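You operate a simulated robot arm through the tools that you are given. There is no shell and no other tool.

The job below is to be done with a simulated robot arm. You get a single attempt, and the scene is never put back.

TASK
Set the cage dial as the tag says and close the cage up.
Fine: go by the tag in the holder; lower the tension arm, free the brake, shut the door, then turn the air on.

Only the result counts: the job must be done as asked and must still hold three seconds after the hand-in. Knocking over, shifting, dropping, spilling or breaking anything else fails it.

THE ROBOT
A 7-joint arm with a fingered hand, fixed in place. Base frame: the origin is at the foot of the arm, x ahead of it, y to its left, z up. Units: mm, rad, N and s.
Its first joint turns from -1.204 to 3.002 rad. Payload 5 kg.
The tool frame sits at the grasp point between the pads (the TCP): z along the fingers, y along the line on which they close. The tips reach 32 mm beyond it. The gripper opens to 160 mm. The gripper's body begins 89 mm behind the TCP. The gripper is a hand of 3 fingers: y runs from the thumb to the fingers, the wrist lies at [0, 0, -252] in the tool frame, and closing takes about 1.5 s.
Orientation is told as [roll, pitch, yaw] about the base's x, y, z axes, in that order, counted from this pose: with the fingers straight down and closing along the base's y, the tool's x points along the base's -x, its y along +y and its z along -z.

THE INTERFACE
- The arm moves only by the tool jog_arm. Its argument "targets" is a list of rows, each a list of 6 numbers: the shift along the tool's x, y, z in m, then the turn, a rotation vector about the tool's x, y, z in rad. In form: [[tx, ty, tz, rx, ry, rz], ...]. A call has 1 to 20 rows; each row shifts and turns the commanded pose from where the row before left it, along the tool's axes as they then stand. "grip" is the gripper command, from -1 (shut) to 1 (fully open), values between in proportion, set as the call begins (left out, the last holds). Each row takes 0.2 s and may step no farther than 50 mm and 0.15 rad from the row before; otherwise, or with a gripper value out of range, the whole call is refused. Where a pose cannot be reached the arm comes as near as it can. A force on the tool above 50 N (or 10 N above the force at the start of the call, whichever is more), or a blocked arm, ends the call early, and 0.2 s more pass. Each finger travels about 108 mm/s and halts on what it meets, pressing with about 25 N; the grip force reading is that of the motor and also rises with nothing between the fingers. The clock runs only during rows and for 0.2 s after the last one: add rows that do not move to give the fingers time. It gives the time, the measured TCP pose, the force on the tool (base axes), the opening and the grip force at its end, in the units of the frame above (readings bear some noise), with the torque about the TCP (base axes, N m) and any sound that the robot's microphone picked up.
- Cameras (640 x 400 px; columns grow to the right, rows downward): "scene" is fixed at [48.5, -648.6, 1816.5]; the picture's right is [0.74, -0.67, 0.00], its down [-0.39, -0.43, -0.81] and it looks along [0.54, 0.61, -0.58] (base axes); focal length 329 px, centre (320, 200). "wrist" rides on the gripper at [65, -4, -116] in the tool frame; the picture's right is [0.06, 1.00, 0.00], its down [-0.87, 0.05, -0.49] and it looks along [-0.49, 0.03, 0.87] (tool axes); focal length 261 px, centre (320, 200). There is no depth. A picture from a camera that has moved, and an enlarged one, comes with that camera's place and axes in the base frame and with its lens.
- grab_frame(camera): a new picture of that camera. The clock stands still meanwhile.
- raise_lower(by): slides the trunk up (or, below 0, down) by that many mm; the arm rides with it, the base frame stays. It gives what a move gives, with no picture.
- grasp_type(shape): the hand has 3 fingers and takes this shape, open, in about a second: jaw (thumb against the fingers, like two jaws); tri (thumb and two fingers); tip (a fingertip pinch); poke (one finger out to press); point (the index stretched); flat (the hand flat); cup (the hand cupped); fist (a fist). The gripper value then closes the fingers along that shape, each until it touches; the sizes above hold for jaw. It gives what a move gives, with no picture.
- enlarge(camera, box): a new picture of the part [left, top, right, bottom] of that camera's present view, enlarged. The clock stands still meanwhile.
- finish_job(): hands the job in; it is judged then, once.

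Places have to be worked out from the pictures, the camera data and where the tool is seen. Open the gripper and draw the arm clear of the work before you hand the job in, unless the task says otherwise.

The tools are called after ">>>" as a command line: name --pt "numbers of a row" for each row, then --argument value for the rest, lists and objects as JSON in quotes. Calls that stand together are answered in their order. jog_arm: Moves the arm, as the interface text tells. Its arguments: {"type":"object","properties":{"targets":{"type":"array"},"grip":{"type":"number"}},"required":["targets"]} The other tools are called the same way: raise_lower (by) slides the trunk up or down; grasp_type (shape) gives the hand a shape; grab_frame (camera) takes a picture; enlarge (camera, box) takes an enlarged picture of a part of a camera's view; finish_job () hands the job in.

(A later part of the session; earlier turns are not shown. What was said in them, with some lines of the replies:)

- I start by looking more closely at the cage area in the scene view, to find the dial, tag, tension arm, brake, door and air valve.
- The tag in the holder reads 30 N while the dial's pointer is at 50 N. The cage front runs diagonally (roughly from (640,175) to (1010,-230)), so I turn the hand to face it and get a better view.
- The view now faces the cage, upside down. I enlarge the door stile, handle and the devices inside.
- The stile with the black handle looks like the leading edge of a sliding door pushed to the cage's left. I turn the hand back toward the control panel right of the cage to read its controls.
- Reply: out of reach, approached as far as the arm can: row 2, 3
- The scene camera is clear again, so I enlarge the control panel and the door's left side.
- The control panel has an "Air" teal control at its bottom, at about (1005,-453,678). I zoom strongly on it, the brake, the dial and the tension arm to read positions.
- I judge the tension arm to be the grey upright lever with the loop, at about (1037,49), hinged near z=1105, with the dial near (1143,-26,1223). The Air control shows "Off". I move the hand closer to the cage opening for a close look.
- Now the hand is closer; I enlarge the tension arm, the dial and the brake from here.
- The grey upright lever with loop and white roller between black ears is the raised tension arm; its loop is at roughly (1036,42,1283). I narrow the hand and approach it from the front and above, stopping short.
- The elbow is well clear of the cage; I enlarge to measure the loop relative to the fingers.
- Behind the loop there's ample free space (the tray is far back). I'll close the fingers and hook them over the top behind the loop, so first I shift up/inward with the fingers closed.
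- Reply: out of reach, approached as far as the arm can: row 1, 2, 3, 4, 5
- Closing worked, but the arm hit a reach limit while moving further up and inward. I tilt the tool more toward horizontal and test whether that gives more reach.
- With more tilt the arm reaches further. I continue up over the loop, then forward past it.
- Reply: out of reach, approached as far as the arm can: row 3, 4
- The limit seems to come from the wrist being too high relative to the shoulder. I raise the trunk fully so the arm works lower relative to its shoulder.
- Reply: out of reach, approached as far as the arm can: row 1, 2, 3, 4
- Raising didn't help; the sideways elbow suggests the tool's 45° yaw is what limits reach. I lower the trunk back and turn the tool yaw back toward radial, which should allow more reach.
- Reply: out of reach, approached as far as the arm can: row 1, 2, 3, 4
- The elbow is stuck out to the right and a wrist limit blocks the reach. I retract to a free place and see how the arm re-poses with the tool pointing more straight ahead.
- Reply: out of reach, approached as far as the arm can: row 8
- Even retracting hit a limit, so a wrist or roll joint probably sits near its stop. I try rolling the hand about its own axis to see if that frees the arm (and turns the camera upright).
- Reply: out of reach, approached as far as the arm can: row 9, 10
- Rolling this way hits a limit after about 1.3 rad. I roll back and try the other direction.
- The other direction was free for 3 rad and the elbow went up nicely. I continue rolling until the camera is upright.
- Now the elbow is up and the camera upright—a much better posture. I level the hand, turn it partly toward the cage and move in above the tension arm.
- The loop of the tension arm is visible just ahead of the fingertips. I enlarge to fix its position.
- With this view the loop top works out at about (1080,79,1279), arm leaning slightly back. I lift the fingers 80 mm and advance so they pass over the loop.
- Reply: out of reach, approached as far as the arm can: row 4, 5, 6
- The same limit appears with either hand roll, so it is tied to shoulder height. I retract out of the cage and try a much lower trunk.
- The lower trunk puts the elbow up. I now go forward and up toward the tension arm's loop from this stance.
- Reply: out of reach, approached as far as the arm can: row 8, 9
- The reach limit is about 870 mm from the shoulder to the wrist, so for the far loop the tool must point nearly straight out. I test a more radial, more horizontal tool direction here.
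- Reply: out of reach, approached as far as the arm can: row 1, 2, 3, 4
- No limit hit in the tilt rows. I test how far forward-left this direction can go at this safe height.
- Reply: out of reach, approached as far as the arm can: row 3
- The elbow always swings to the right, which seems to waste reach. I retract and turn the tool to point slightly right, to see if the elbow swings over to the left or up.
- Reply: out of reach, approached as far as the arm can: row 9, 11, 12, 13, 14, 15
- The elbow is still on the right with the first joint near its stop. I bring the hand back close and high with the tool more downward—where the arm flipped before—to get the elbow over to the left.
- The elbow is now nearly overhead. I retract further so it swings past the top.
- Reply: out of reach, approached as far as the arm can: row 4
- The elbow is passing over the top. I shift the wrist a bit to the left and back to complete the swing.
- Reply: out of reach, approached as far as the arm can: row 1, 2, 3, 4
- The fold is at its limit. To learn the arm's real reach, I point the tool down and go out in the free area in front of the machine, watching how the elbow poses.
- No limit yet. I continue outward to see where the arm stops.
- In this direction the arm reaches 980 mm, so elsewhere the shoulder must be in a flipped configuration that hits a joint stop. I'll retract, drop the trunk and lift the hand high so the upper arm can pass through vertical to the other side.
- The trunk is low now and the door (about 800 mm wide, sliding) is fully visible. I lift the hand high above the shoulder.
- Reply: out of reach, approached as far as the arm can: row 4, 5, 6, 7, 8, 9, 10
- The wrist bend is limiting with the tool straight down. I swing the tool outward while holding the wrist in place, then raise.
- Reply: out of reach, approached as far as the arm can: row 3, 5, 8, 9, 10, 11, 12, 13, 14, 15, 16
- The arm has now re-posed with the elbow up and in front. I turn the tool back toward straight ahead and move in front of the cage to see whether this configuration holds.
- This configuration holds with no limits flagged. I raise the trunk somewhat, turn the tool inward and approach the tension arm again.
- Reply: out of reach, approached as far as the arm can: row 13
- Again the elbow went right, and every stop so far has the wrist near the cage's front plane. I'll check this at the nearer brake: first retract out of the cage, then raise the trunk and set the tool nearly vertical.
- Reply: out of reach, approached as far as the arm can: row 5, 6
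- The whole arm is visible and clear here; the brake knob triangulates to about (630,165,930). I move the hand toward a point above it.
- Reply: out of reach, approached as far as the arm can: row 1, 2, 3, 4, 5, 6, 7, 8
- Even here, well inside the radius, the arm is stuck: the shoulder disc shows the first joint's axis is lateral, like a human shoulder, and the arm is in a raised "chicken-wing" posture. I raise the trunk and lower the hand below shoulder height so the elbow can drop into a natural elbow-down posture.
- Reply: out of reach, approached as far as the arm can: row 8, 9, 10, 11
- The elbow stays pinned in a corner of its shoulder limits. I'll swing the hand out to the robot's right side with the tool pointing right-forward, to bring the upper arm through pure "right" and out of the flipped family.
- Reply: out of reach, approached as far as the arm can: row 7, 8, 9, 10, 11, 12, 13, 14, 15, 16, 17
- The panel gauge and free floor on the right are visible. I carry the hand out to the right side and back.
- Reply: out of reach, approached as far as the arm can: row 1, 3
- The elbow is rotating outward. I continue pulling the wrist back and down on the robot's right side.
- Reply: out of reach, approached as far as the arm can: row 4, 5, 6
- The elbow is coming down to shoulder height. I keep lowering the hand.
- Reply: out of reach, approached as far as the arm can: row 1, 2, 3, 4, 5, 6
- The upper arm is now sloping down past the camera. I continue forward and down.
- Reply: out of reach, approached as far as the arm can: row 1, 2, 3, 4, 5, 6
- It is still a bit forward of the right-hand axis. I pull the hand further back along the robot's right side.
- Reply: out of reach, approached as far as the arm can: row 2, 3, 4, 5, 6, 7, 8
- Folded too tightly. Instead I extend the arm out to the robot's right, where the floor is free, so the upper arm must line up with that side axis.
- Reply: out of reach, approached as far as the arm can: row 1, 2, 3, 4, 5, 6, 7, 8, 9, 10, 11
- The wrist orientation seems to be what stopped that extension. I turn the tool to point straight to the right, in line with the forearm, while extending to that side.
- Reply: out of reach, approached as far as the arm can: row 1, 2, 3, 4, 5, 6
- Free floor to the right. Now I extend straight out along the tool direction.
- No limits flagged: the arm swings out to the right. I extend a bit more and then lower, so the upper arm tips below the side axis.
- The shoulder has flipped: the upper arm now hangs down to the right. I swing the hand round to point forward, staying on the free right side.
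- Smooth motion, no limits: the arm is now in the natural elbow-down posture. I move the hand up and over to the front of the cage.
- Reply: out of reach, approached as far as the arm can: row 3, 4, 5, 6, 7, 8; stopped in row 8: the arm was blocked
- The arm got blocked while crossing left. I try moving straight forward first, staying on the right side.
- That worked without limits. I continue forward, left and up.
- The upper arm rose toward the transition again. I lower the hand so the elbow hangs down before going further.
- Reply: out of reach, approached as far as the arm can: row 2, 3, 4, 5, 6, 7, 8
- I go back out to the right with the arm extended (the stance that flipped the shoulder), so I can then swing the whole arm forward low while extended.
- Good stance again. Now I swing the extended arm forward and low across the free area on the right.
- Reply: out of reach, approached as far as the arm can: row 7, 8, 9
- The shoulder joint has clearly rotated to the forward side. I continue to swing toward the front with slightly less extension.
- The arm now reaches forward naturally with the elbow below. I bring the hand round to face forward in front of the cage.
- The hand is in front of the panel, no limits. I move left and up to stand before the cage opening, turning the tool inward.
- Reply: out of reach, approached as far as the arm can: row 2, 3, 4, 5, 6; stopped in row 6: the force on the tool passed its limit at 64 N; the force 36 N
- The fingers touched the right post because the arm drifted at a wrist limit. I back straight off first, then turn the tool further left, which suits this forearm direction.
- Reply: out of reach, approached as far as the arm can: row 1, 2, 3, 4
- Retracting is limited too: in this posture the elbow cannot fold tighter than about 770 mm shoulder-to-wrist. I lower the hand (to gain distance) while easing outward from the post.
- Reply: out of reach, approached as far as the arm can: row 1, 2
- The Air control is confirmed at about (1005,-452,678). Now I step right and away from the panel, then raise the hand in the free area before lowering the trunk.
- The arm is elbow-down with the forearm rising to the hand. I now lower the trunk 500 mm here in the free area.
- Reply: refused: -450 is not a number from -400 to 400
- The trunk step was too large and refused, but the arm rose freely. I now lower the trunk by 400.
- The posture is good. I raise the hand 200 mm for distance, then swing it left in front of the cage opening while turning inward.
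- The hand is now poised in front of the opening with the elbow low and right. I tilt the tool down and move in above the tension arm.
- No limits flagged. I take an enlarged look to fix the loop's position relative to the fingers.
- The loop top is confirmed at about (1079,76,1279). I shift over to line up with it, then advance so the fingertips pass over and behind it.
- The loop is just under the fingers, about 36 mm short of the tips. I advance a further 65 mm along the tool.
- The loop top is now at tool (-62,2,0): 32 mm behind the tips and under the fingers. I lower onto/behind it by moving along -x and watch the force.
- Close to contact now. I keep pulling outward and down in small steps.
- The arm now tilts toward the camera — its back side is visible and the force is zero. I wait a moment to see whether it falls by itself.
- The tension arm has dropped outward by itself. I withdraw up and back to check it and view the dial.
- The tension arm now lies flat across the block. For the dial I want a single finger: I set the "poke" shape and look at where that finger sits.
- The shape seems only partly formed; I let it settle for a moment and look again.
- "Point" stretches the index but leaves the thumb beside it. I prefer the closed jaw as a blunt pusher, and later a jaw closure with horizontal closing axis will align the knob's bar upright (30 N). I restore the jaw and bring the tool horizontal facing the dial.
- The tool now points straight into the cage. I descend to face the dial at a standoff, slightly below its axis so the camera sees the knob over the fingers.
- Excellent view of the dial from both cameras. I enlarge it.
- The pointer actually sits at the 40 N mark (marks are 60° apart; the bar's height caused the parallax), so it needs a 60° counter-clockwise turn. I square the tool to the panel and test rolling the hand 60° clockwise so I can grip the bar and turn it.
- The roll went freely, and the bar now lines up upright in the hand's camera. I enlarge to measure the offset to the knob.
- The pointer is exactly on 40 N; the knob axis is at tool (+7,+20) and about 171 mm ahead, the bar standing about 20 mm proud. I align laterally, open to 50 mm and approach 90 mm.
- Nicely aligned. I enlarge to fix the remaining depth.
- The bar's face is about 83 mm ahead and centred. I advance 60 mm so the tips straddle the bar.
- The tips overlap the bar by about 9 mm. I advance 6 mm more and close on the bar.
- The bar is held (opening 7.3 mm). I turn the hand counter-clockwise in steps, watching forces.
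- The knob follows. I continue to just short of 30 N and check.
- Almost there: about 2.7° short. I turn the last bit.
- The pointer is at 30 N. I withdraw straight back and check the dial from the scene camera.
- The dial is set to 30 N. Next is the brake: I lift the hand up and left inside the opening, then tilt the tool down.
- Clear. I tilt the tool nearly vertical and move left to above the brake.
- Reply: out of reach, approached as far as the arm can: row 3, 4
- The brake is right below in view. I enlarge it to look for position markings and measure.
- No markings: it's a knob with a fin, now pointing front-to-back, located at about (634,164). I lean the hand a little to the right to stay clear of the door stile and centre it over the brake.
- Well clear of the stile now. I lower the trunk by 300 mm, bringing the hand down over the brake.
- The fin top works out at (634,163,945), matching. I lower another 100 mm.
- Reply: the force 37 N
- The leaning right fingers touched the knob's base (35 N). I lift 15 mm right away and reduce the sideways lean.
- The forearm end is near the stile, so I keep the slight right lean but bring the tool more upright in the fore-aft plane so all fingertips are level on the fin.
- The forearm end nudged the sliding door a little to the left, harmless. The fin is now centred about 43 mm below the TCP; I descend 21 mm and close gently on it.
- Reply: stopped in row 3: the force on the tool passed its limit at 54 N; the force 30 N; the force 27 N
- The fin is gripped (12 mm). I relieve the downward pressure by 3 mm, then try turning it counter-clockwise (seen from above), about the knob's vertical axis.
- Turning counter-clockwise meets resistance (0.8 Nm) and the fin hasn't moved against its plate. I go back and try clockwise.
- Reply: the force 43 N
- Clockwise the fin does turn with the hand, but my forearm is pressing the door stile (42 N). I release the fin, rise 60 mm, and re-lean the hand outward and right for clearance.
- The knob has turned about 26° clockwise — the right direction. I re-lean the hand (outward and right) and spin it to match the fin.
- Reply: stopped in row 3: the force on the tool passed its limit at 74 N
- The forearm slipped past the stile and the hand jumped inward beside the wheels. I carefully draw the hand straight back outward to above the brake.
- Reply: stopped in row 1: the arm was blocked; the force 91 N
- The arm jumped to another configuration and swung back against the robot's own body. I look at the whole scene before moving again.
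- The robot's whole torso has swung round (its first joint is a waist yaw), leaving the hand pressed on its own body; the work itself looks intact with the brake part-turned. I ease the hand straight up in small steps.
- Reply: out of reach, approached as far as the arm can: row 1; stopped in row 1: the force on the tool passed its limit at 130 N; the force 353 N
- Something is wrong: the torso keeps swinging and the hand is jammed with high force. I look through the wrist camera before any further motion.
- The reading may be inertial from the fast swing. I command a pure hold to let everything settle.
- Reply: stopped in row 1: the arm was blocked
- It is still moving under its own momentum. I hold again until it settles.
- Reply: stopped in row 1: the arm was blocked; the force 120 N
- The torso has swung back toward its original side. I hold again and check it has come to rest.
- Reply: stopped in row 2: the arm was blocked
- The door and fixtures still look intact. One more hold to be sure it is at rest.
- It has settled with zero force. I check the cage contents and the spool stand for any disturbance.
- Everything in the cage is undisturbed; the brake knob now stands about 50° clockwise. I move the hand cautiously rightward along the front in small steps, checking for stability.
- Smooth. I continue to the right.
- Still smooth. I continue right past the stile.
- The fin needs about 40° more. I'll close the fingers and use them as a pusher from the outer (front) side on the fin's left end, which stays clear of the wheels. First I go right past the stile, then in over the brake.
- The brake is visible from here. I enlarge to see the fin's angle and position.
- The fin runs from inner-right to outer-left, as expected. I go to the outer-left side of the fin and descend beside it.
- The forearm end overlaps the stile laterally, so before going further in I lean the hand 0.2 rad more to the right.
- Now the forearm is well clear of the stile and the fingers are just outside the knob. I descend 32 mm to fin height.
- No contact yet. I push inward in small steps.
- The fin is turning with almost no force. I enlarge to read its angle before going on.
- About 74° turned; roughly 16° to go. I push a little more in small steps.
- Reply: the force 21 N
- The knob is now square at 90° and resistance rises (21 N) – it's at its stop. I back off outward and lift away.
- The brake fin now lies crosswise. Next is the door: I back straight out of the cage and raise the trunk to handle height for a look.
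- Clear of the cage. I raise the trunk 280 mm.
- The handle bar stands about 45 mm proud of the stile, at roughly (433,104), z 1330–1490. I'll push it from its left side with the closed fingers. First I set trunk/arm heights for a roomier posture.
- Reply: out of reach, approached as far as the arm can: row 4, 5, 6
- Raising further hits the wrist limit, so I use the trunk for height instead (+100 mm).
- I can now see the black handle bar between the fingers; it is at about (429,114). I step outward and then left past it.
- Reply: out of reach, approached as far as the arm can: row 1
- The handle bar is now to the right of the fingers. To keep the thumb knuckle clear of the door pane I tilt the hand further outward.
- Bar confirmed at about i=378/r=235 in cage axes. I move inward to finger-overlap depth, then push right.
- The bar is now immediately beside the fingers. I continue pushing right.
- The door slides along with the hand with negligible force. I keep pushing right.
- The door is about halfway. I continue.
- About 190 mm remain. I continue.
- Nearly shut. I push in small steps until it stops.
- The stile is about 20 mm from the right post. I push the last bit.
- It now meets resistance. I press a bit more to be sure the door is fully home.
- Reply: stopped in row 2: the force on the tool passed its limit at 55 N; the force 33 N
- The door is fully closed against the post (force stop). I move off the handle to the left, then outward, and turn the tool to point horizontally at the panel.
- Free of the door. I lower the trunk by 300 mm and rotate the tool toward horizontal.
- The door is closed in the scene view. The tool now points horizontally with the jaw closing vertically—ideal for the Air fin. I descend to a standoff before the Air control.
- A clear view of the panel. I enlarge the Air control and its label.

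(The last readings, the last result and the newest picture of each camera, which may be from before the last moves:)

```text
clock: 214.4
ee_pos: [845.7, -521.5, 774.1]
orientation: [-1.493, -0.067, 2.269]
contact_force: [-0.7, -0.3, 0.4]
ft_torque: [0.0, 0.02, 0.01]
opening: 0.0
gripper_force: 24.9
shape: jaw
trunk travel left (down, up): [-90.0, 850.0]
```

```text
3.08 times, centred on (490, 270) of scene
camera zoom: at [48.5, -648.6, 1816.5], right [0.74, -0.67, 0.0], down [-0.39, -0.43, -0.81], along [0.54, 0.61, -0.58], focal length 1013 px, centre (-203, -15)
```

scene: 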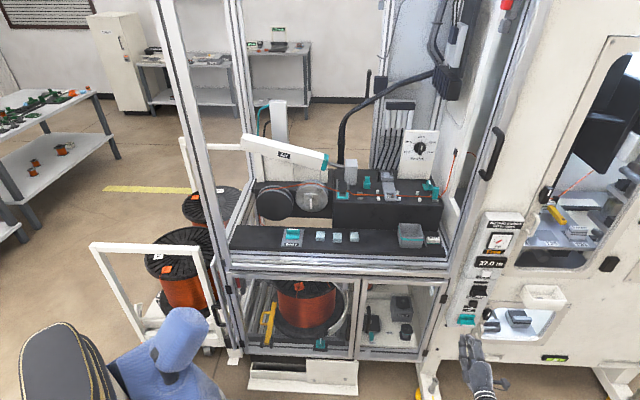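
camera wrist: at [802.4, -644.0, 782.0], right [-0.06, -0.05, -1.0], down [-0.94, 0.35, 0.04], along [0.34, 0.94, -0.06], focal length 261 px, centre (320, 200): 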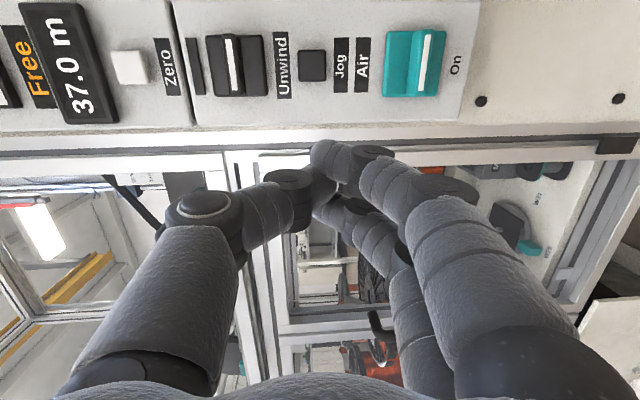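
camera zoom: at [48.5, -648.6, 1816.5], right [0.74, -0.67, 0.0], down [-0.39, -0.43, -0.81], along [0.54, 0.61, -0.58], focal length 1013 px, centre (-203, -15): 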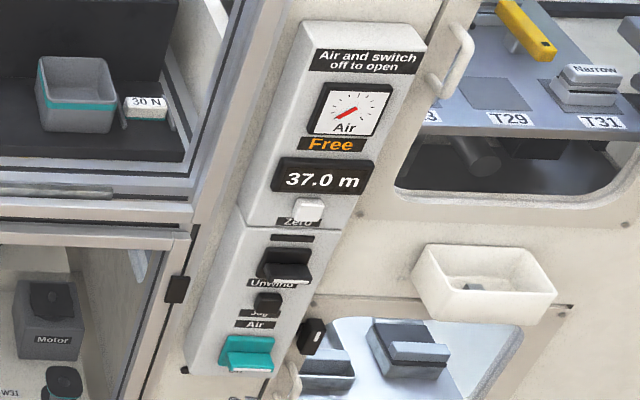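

Below the Air knob is the label "On", so the fin must be turned vertical. The fin's face is at tool (63,96,163). I square up the tool, open to 50 mm and align in front of it.

>>> jog_arm --pt "0 0 0 0.077 -0.07 -0.005" --pt "0.025 0.0363 0.01 0 0 0" --pt "0.025 0.0363 0.015 0 0 0" --pt "0.024 0.0363 0.015 0 0 0" --pt "0 0 0.015 0 0 0" --grip -0.375

>>> grab_frame --camera "wrist"

>>> enlarge --camera "scene" --box '[430, 280, 530, 360]'

```text
clock: 215.6
ee_pos: [933.9, -527.3, 658.3]
orientation: [-1.574, -0.066, 2.339]
contact_force: [0.1, 0.0, -0.4]
ft_torque: [0.01, 0.02, 0.0]
opening: 49.7
gripper_force: 0.0
shape: jaw
trunk travel left (down, up): [-90.0, 850.0]
```

```text
taken
camera wrist: at [897.0, -653.3, 657.1], right [0.0, 0.01, -1.0], down [-0.96, 0.28, 0.0], along [0.28, 0.96, 0.01], focal length 261 px, centre (320, 200)
```

wrist: 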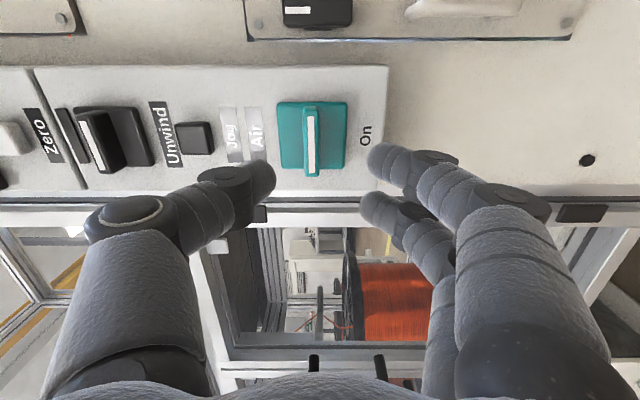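

```text
5.00 times, centred on (480, 320) of scene
camera zoom: at [48.5, -648.6, 1816.5], right [0.74, -0.67, 0.0], down [-0.39, -0.43, -0.81], along [0.54, 0.61, -0.58], focal length 1647 px, centre (-480, -400)
```

zoom: 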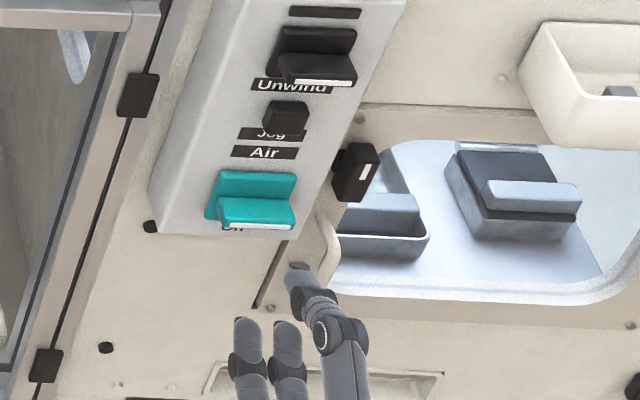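

Good alignment. I enlarge to refine the offset and depth.

>>> enlarge --camera "wrist" --box '[240, 80, 400, 220]'

```text
2.86 times, centred on (320, 150) of wrist
camera zoom: at [897.0, -653.3, 657.1], right [0.0, 0.01, -1.0], down [-0.96, 0.28, 0.0], along [0.28, 0.96, 0.01], focal length 745 px, centre (320, 343)
```

zoom: 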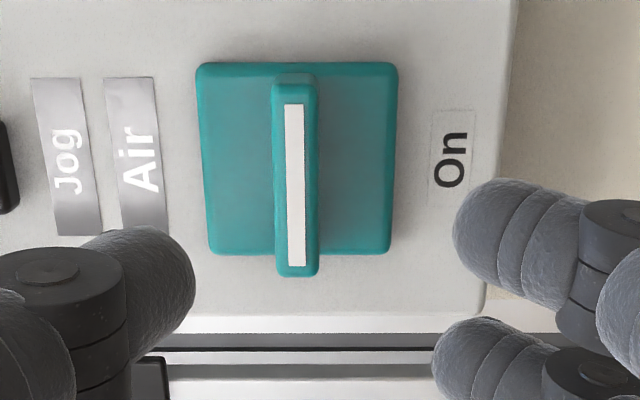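

The fin's face is about 80 mm ahead, 7 mm above the axis. I correct and advance 45 mm, then re-check.

>>> jog_arm --pt "0.004 -0.0066 0.01 0 0 0" --pt "0 0 0.02 0 0 0" --pt "0 0 0.015 0 0 0"

>>> enlarge --camera "wrist" --box '[240, 100, 400, 240]'

```text
clock: 216.4
ee_pos: [970.7, -500.1, 666.8]
orientation: [-1.573, -0.066, 2.34]
contact_force: [0.1, -0.4, -0.2]
ft_torque: [-0.01, 0.0, -0.01]
opening: 50.0
gripper_force: 0.1
shape: jaw
trunk travel left (down, up): [-90.0, 850.0]
```

```text
2.86 times, centred on (320, 170) of wrist
camera zoom: at [934.3, -625.2, 664.8], right [0.0, 0.01, -1.0], down [-0.96, 0.28, 0.0], along [0.28, 0.96, 0.01], focal length 745 px, centre (320, 286)
```

zoom: 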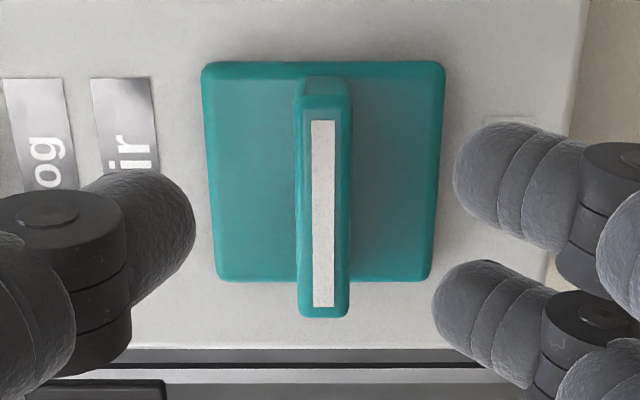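

The fin face is about 40 mm ahead and its base at 74 mm. I advance 24 mm and close on the fin.

>>> jog_arm --pt "0 0 0.012 0 0 0" --pt "0 0 0.012 0 0 0"

>>> jog_arm --pt "0 0 0 0 0 0" --pt "0 0 0 0 0 0" --pt "0 0 0 0 0 0" --pt "0 0 0 0 0 0" --pt "0 0 0 0 0 0" --grip -1

>>> grab_frame --camera "wrist"

```text
clock: 217.0
ee_pos: [987.8, -483.0, 666.5]
orientation: [-1.574, -0.067, 2.34]
contact_force: [-0.5, -0.4, 0.2]
ft_torque: [-0.02, 0.03, -0.02]
opening: 49.7
gripper_force: 0.0
shape: jaw
trunk travel left (down, up): [-90.0, 850.0]
```

```text
clock: 218.2
ee_pos: [988.4, -481.8, 667.5]
orientation: [-1.574, -0.067, 2.342]
contact_force: [3.5, 2.2, -1.8]
ft_torque: [-0.07, 0.03, -0.07]
opening: 8.0
gripper_force: 24.6
shape: jaw
trunk travel left (down, up): [-90.0, 850.0]
```

```text
taken
camera wrist: at [951.9, -607.5, 665.5], right [0.0, 0.01, -1.0], down [-0.96, 0.28, 0.0], along [0.28, 0.96, 0.01], focal length 261 px, centre (320, 200)
```

wrist: 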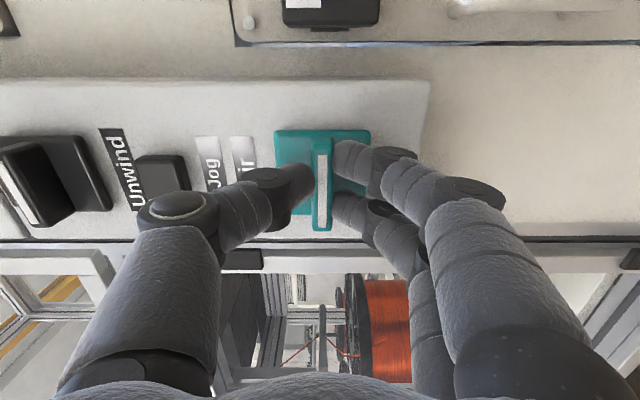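

The fin is held. I try a small clockwise turn first and check the torque.

>>> jog_arm --pt "0 0 0 0 0 0.1" --pt "0 0 0 0 0 0.1"

>>> enlarge --camera "wrist" --box '[240, 100, 400, 240]'

```text
clock: 218.8
ee_pos: [988.7, -482.5, 665.6]
orientation: [-1.574, -0.266, 2.342]
contact_force: [9.2, 4.1, -1.6]
ft_torque: [-0.07, 0.02, -0.05]
opening: 8.1
gripper_force: 24.7
shape: jaw
trunk travel left (down, up): [-90.0, 850.0]
```

```text
2.86 times, centred on (320, 170) of wrist
camera zoom: at [950.9, -606.7, 651.6], right [-0.14, 0.15, -0.98], down [-0.95, 0.27, 0.18], along [0.29, 0.95, 0.1], focal length 745 px, centre (320, 286)
```

zoom: 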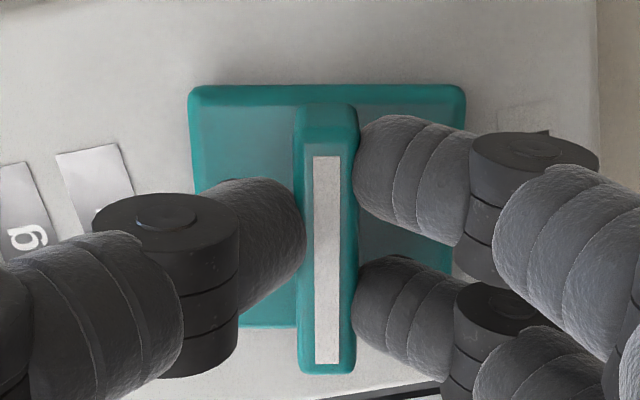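

The knob turns freely clockwise. I continue toward 90°.

>>> jog_arm --pt "0 0 0 0 0 0.12" --pt "0 0 0 0 0 0.12" --pt "0 0 0 0 0 0.12" --pt "0 0 0 0 0 0.12"

>>> grab_frame --camera "wrist"

>>> grab_frame --camera "scene"

```text
clock: 219.8
ee_pos: [987.6, -482.8, 663.5]
orientation: [-1.573, -0.75, 2.34]
contact_force: [9.4, 7.5, -11.8]
ft_torque: [-0.27, 0.2, 0.03]
opening: 7.4
gripper_force: 25.2
shape: jaw
trunk travel left (down, up): [-90.0, 850.0]
```

```text
taken
camera wrist: at [941.4, -597.3, 622.0], right [-0.44, 0.46, -0.77], down [-0.82, 0.14, 0.55], along [0.36, 0.88, 0.31], focal length 261 px, centre (320, 200)
```

wrist: 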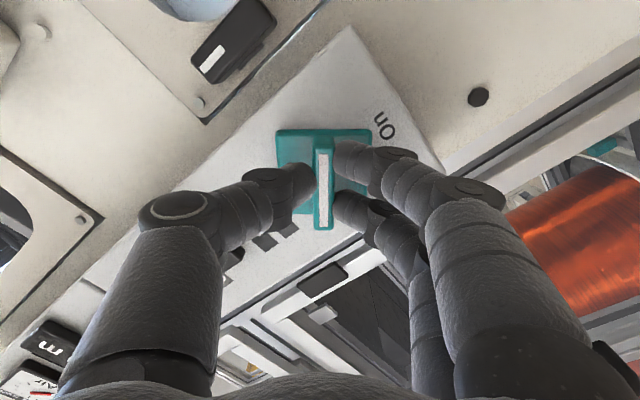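

```text
taken
```

scene: 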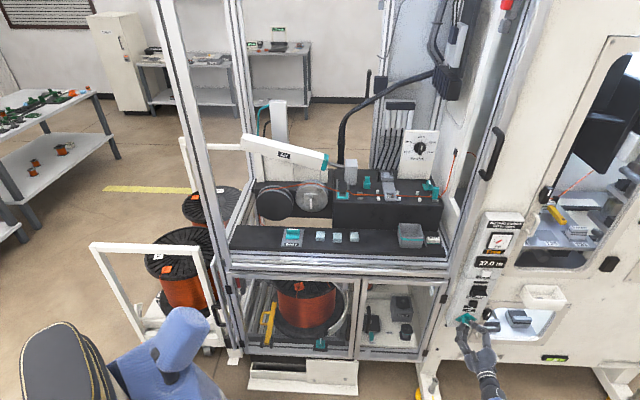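

Halfway round with low force. I continue to the 90° position.

>>> jog_arm --pt "0 0 0 0 0 0.12" --pt "0 0 0 0 0 0.12" --pt "0 0 0 0 0 0.12" --pt "0 0 0 0 0 0.12"

>>> grab_frame --camera "wrist"

>>> enlarge --camera "scene" --box '[430, 200, 550, 360]'

```text
clock: 220.8
ee_pos: [988.1, -483.1, 662.5]
orientation: [-1.574, -1.23, 2.345]
contact_force: [1.6, 12.1, -24.0]
ft_torque: [-0.52, 0.26, 0.23]
opening: 7.0
gripper_force: 25.2
shape: jaw
trunk travel left (down, up): [-90.0, 850.0]
```

```text
taken
camera wrist: at [924.0, -580.0, 602.5], right [-0.64, 0.66, -0.39], down [-0.59, -0.1, 0.8], along [0.49, 0.74, 0.45], focal length 261 px, centre (320, 200)
```

wrist: 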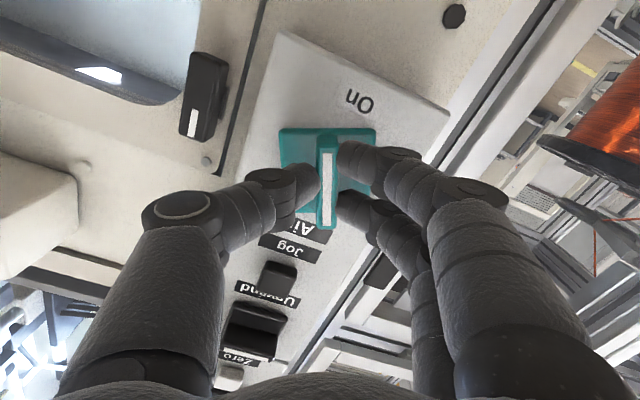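

```text
2.50 times, centred on (490, 280) of scene
camera zoom: at [48.5, -648.6, 1816.5], right [0.74, -0.67, 0.0], down [-0.39, -0.43, -0.81], along [0.54, 0.61, -0.58], focal length 823 px, centre (-105, 0)
```

zoom: 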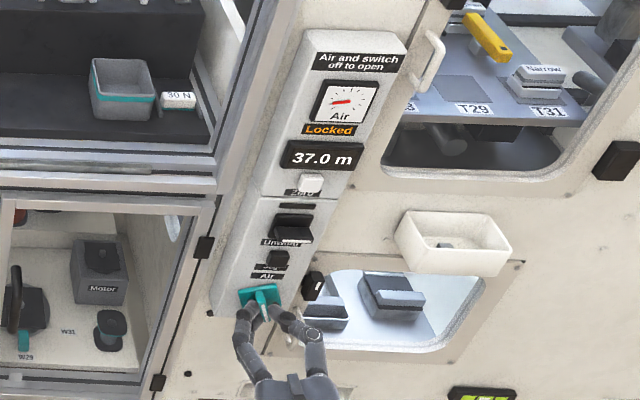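

The display changed to "Locked" and the gauge needle is rising: the air is coming on. I ease the hand down 3 mm to relieve the side load and finish the quarter turn.

>>> jog_arm --pt "0.0027 0.0012 0 0 0 0.1" --pt "0 0 0 0 0 0.1" --pt "0 0 0 0 0 0.1" --pt "0 0 0 0 0 0.1"

>>> grab_frame --camera "wrist"

>>> enlarge --camera "scene" --box '[430, 200, 550, 360]'

```text
clock: 221.8
ee_pos: [987.2, -482.1, 660.8]
orientation: [1.605, -1.511, -0.835]
contact_force: [-13.5, 14.2, -23.6]
ft_torque: [-0.51, 0.23, 0.55]
opening: 7.3
gripper_force: 24.6
shape: jaw
trunk travel left (down, up): [-90.0, 850.0]
```

```text
taken
camera wrist: at [906.3, -561.2, 595.4], right [-0.7, 0.72, 0.0], down [-0.36, -0.34, 0.87], along [0.62, 0.61, 0.49], focal length 261 px, centre (320, 200)
```

wrist: 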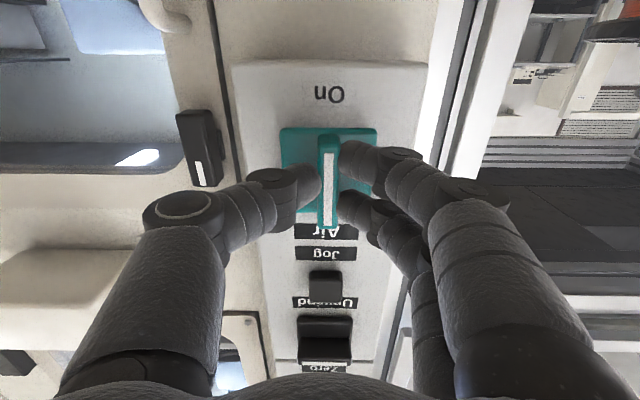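

```text
2.50 times, centred on (490, 280) of scene
camera zoom: at [48.5, -648.6, 1816.5], right [0.74, -0.67, 0.0], down [-0.39, -0.43, -0.81], along [0.54, 0.61, -0.58], focal length 823 px, centre (-105, 0)
```

zoom: 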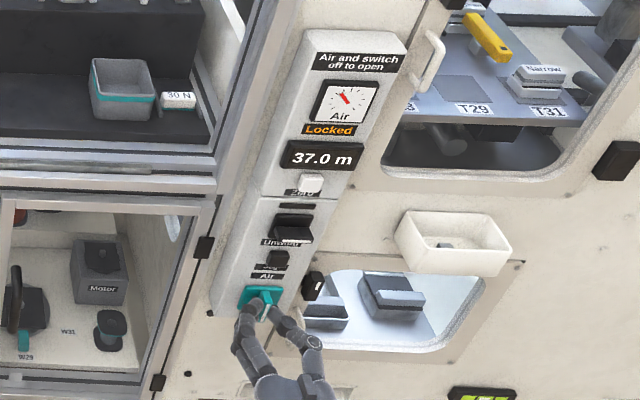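

The fin is vertical toward "On", the gauge is up and the display shows "Locked". I release and back straight off.

>>> jog_arm --pt "0 0 0 0 0 0" --pt "0 0 0 0 0 0" --pt "0 0 0 0 0 0" --pt "0 0 -0.02 0 0 0" --pt "0 0 -0.03 0 0 0" --pt "0 0 -0.04 0 0 0" --pt "0 0 -0.04 0 0 0" --grip -0.375

>>> grab_frame --camera "wrist"

>>> enlarge --camera "scene" --box '[430, 200, 550, 360]'

```text
clock: 223.4
ee_pos: [894.6, -572.3, 661.2]
orientation: [1.643, -1.514, -0.871]
contact_force: [0.2, 0.1, 0.4]
ft_torque: [0.01, 0.0, -0.02]
opening: 49.6
gripper_force: 0.1
shape: jaw
trunk travel left (down, up): [-90.0, 850.0]
```

```text
taken
camera wrist: at [813.8, -650.9, 595.2], right [-0.7, 0.72, -0.01], down [-0.36, -0.34, 0.87], along [0.62, 0.61, 0.5], focal length 261 px, centre (320, 200)
```

wrist: 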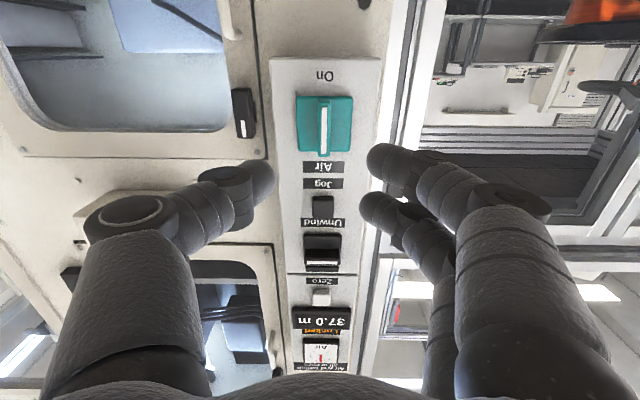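

```text
2.50 times, centred on (490, 280) of scene
camera zoom: at [48.5, -648.6, 1816.5], right [0.74, -0.67, 0.0], down [-0.39, -0.43, -0.81], along [0.54, 0.61, -0.58], focal length 823 px, centre (-105, 0)
```

zoom: 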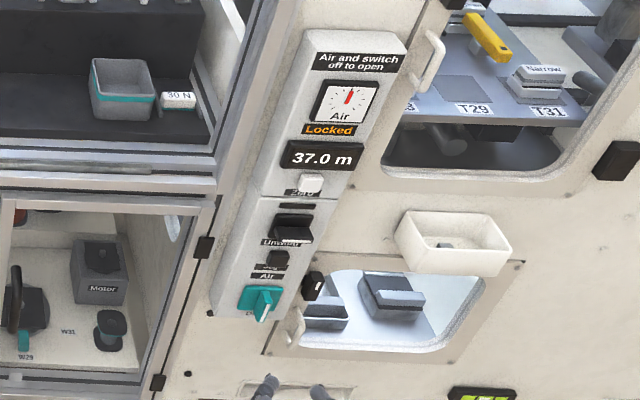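

Air is on and locked. I draw back further, open the hand, and check the whole cage one last time.

>>> jog_arm --pt "0 0 -0.04 0 0 0" --pt "0 0 -0.04 0 0 0" --pt "0 0 -0.04 0 0 0" --pt "0 0 -0.04 0 0 0" --pt "0 0 0 0 0 0" --grip 1

>>> grab_frame --camera "scene"

>>> enlarge --camera "scene" --box '[220, 120, 460, 270]'

>>> enlarge --camera "scene" --box '[420, 60, 520, 200]'

>>> enlarge --camera "scene" --box '[375, 120, 455, 215]'

>>> enlarge --camera "scene" --box '[200, 250, 440, 400]'

```text
clock: 224.6
ee_pos: [776.4, -687.6, 662.9]
orientation: [1.637, -1.513, -0.867]
contact_force: [0.0, 0.8, -0.5]
ft_torque: [-0.01, -0.01, -0.01]
opening: 159.7
gripper_force: 0.1
shape: jaw
trunk travel left (down, up): [-90.0, 850.0]
```

```text
taken
```

scene: 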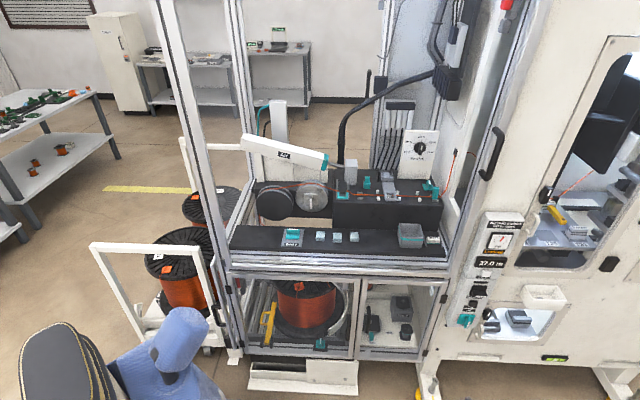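

```text
2.67 times, centred on (340, 195) of scene
camera zoom: at [48.5, -648.6, 1816.5], right [0.74, -0.67, 0.0], down [-0.39, -0.43, -0.81], along [0.54, 0.61, -0.58], focal length 878 px, centre (267, 213)
```

zoom: 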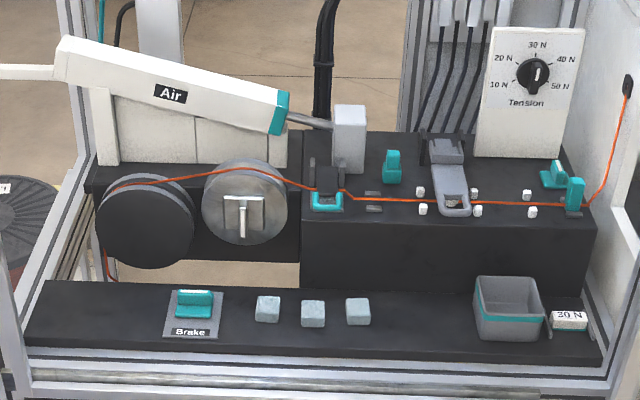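

```text
2.86 times, centred on (470, 130) of scene
camera zoom: at [48.5, -648.6, 1816.5], right [0.74, -0.67, 0.0], down [-0.39, -0.43, -0.81], along [0.54, 0.61, -0.58], focal length 941 px, centre (-109, 400)
```

zoom: 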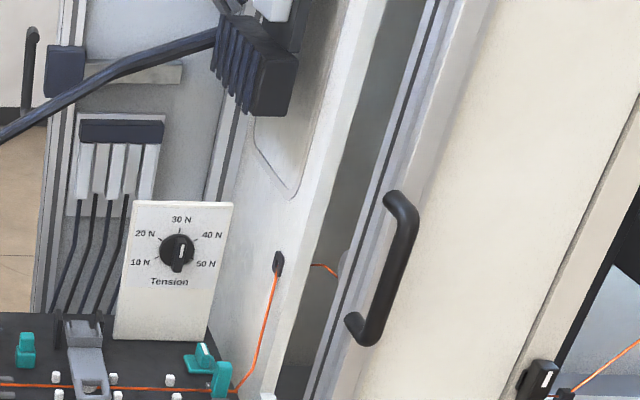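

```text
4.21 times, centred on (415, 168) of scene
camera zoom: at [48.5, -648.6, 1816.5], right [0.74, -0.67, 0.0], down [-0.39, -0.43, -0.81], along [0.54, 0.61, -0.58], focal length 1387 px, centre (-80, 337)
```

zoom: 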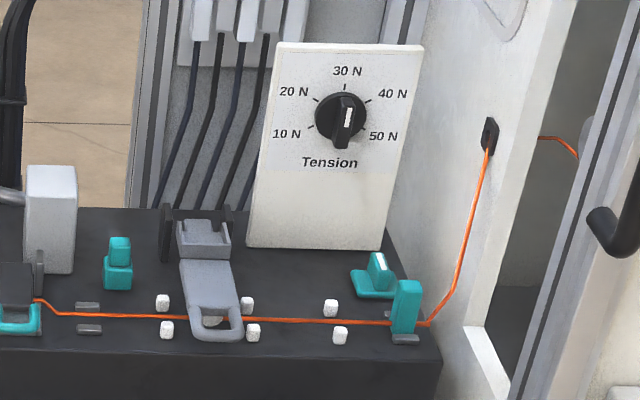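

```text
2.67 times, centred on (320, 325) of scene
camera zoom: at [48.5, -648.6, 1816.5], right [0.74, -0.67, 0.0], down [-0.39, -0.43, -0.81], along [0.54, 0.61, -0.58], focal length 878 px, centre (320, -133)
```

zoom: 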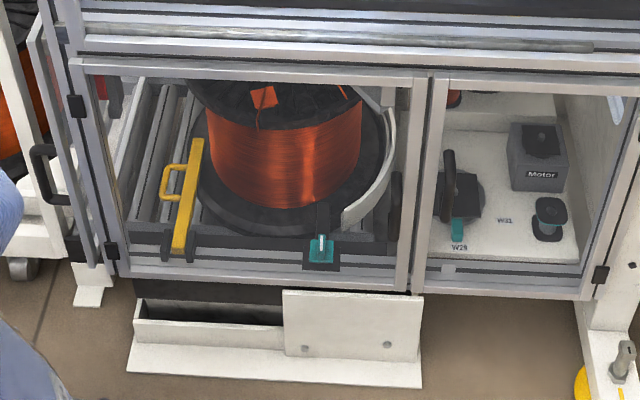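

The check shows everything as asked:
- **Dial:** at 30 N.
- **Tension arm:** lying down.
- **Brake:** turned to its stop.
- **Door:** shut, with the display reading "Locked".
- **Air:** on.

The arm is clear and the hand is open, so I hand the job in.

>>> finish_job

```text
The job is handed in.
```

I set the cage dial to 30 N as the tag says, closed the cage up, and handed the job in. The final camera check showed everything in place, but no verdict came back.

- **Dial:** it started at 40 N. I turned it to 30 N, and the pointer sits on the 30 N mark.
- **Tension arm:** lowered, lying flat across the wire.
- **Brake:** turned a quarter turn clockwise to its stop. The knob has no position markings, so "free" is my reading of that stop.
- **Door:** slid fully shut against the right post.
- **Air:** turned to "On". The gauge rose and the panel display changed from "Free" to "Locked".

Two things went wrong along the way:

- **Swing while turning the brake:** the arm jumped to another posture and swung out of control for about two seconds. The hand was next to the wheels at the time and hit something at 74 N. It later struck the robot's own body, and force readings peaked above 200 N.
- **Touching the post:** on the way to the cage, the fingers touched the right post at 64 N.

In the check pictures afterwards, the cage contents, the spool stand and the door looked undisturbed. I cannot rule out that a wheel turned slightly.

The arm is drawn clear and the hand is open.
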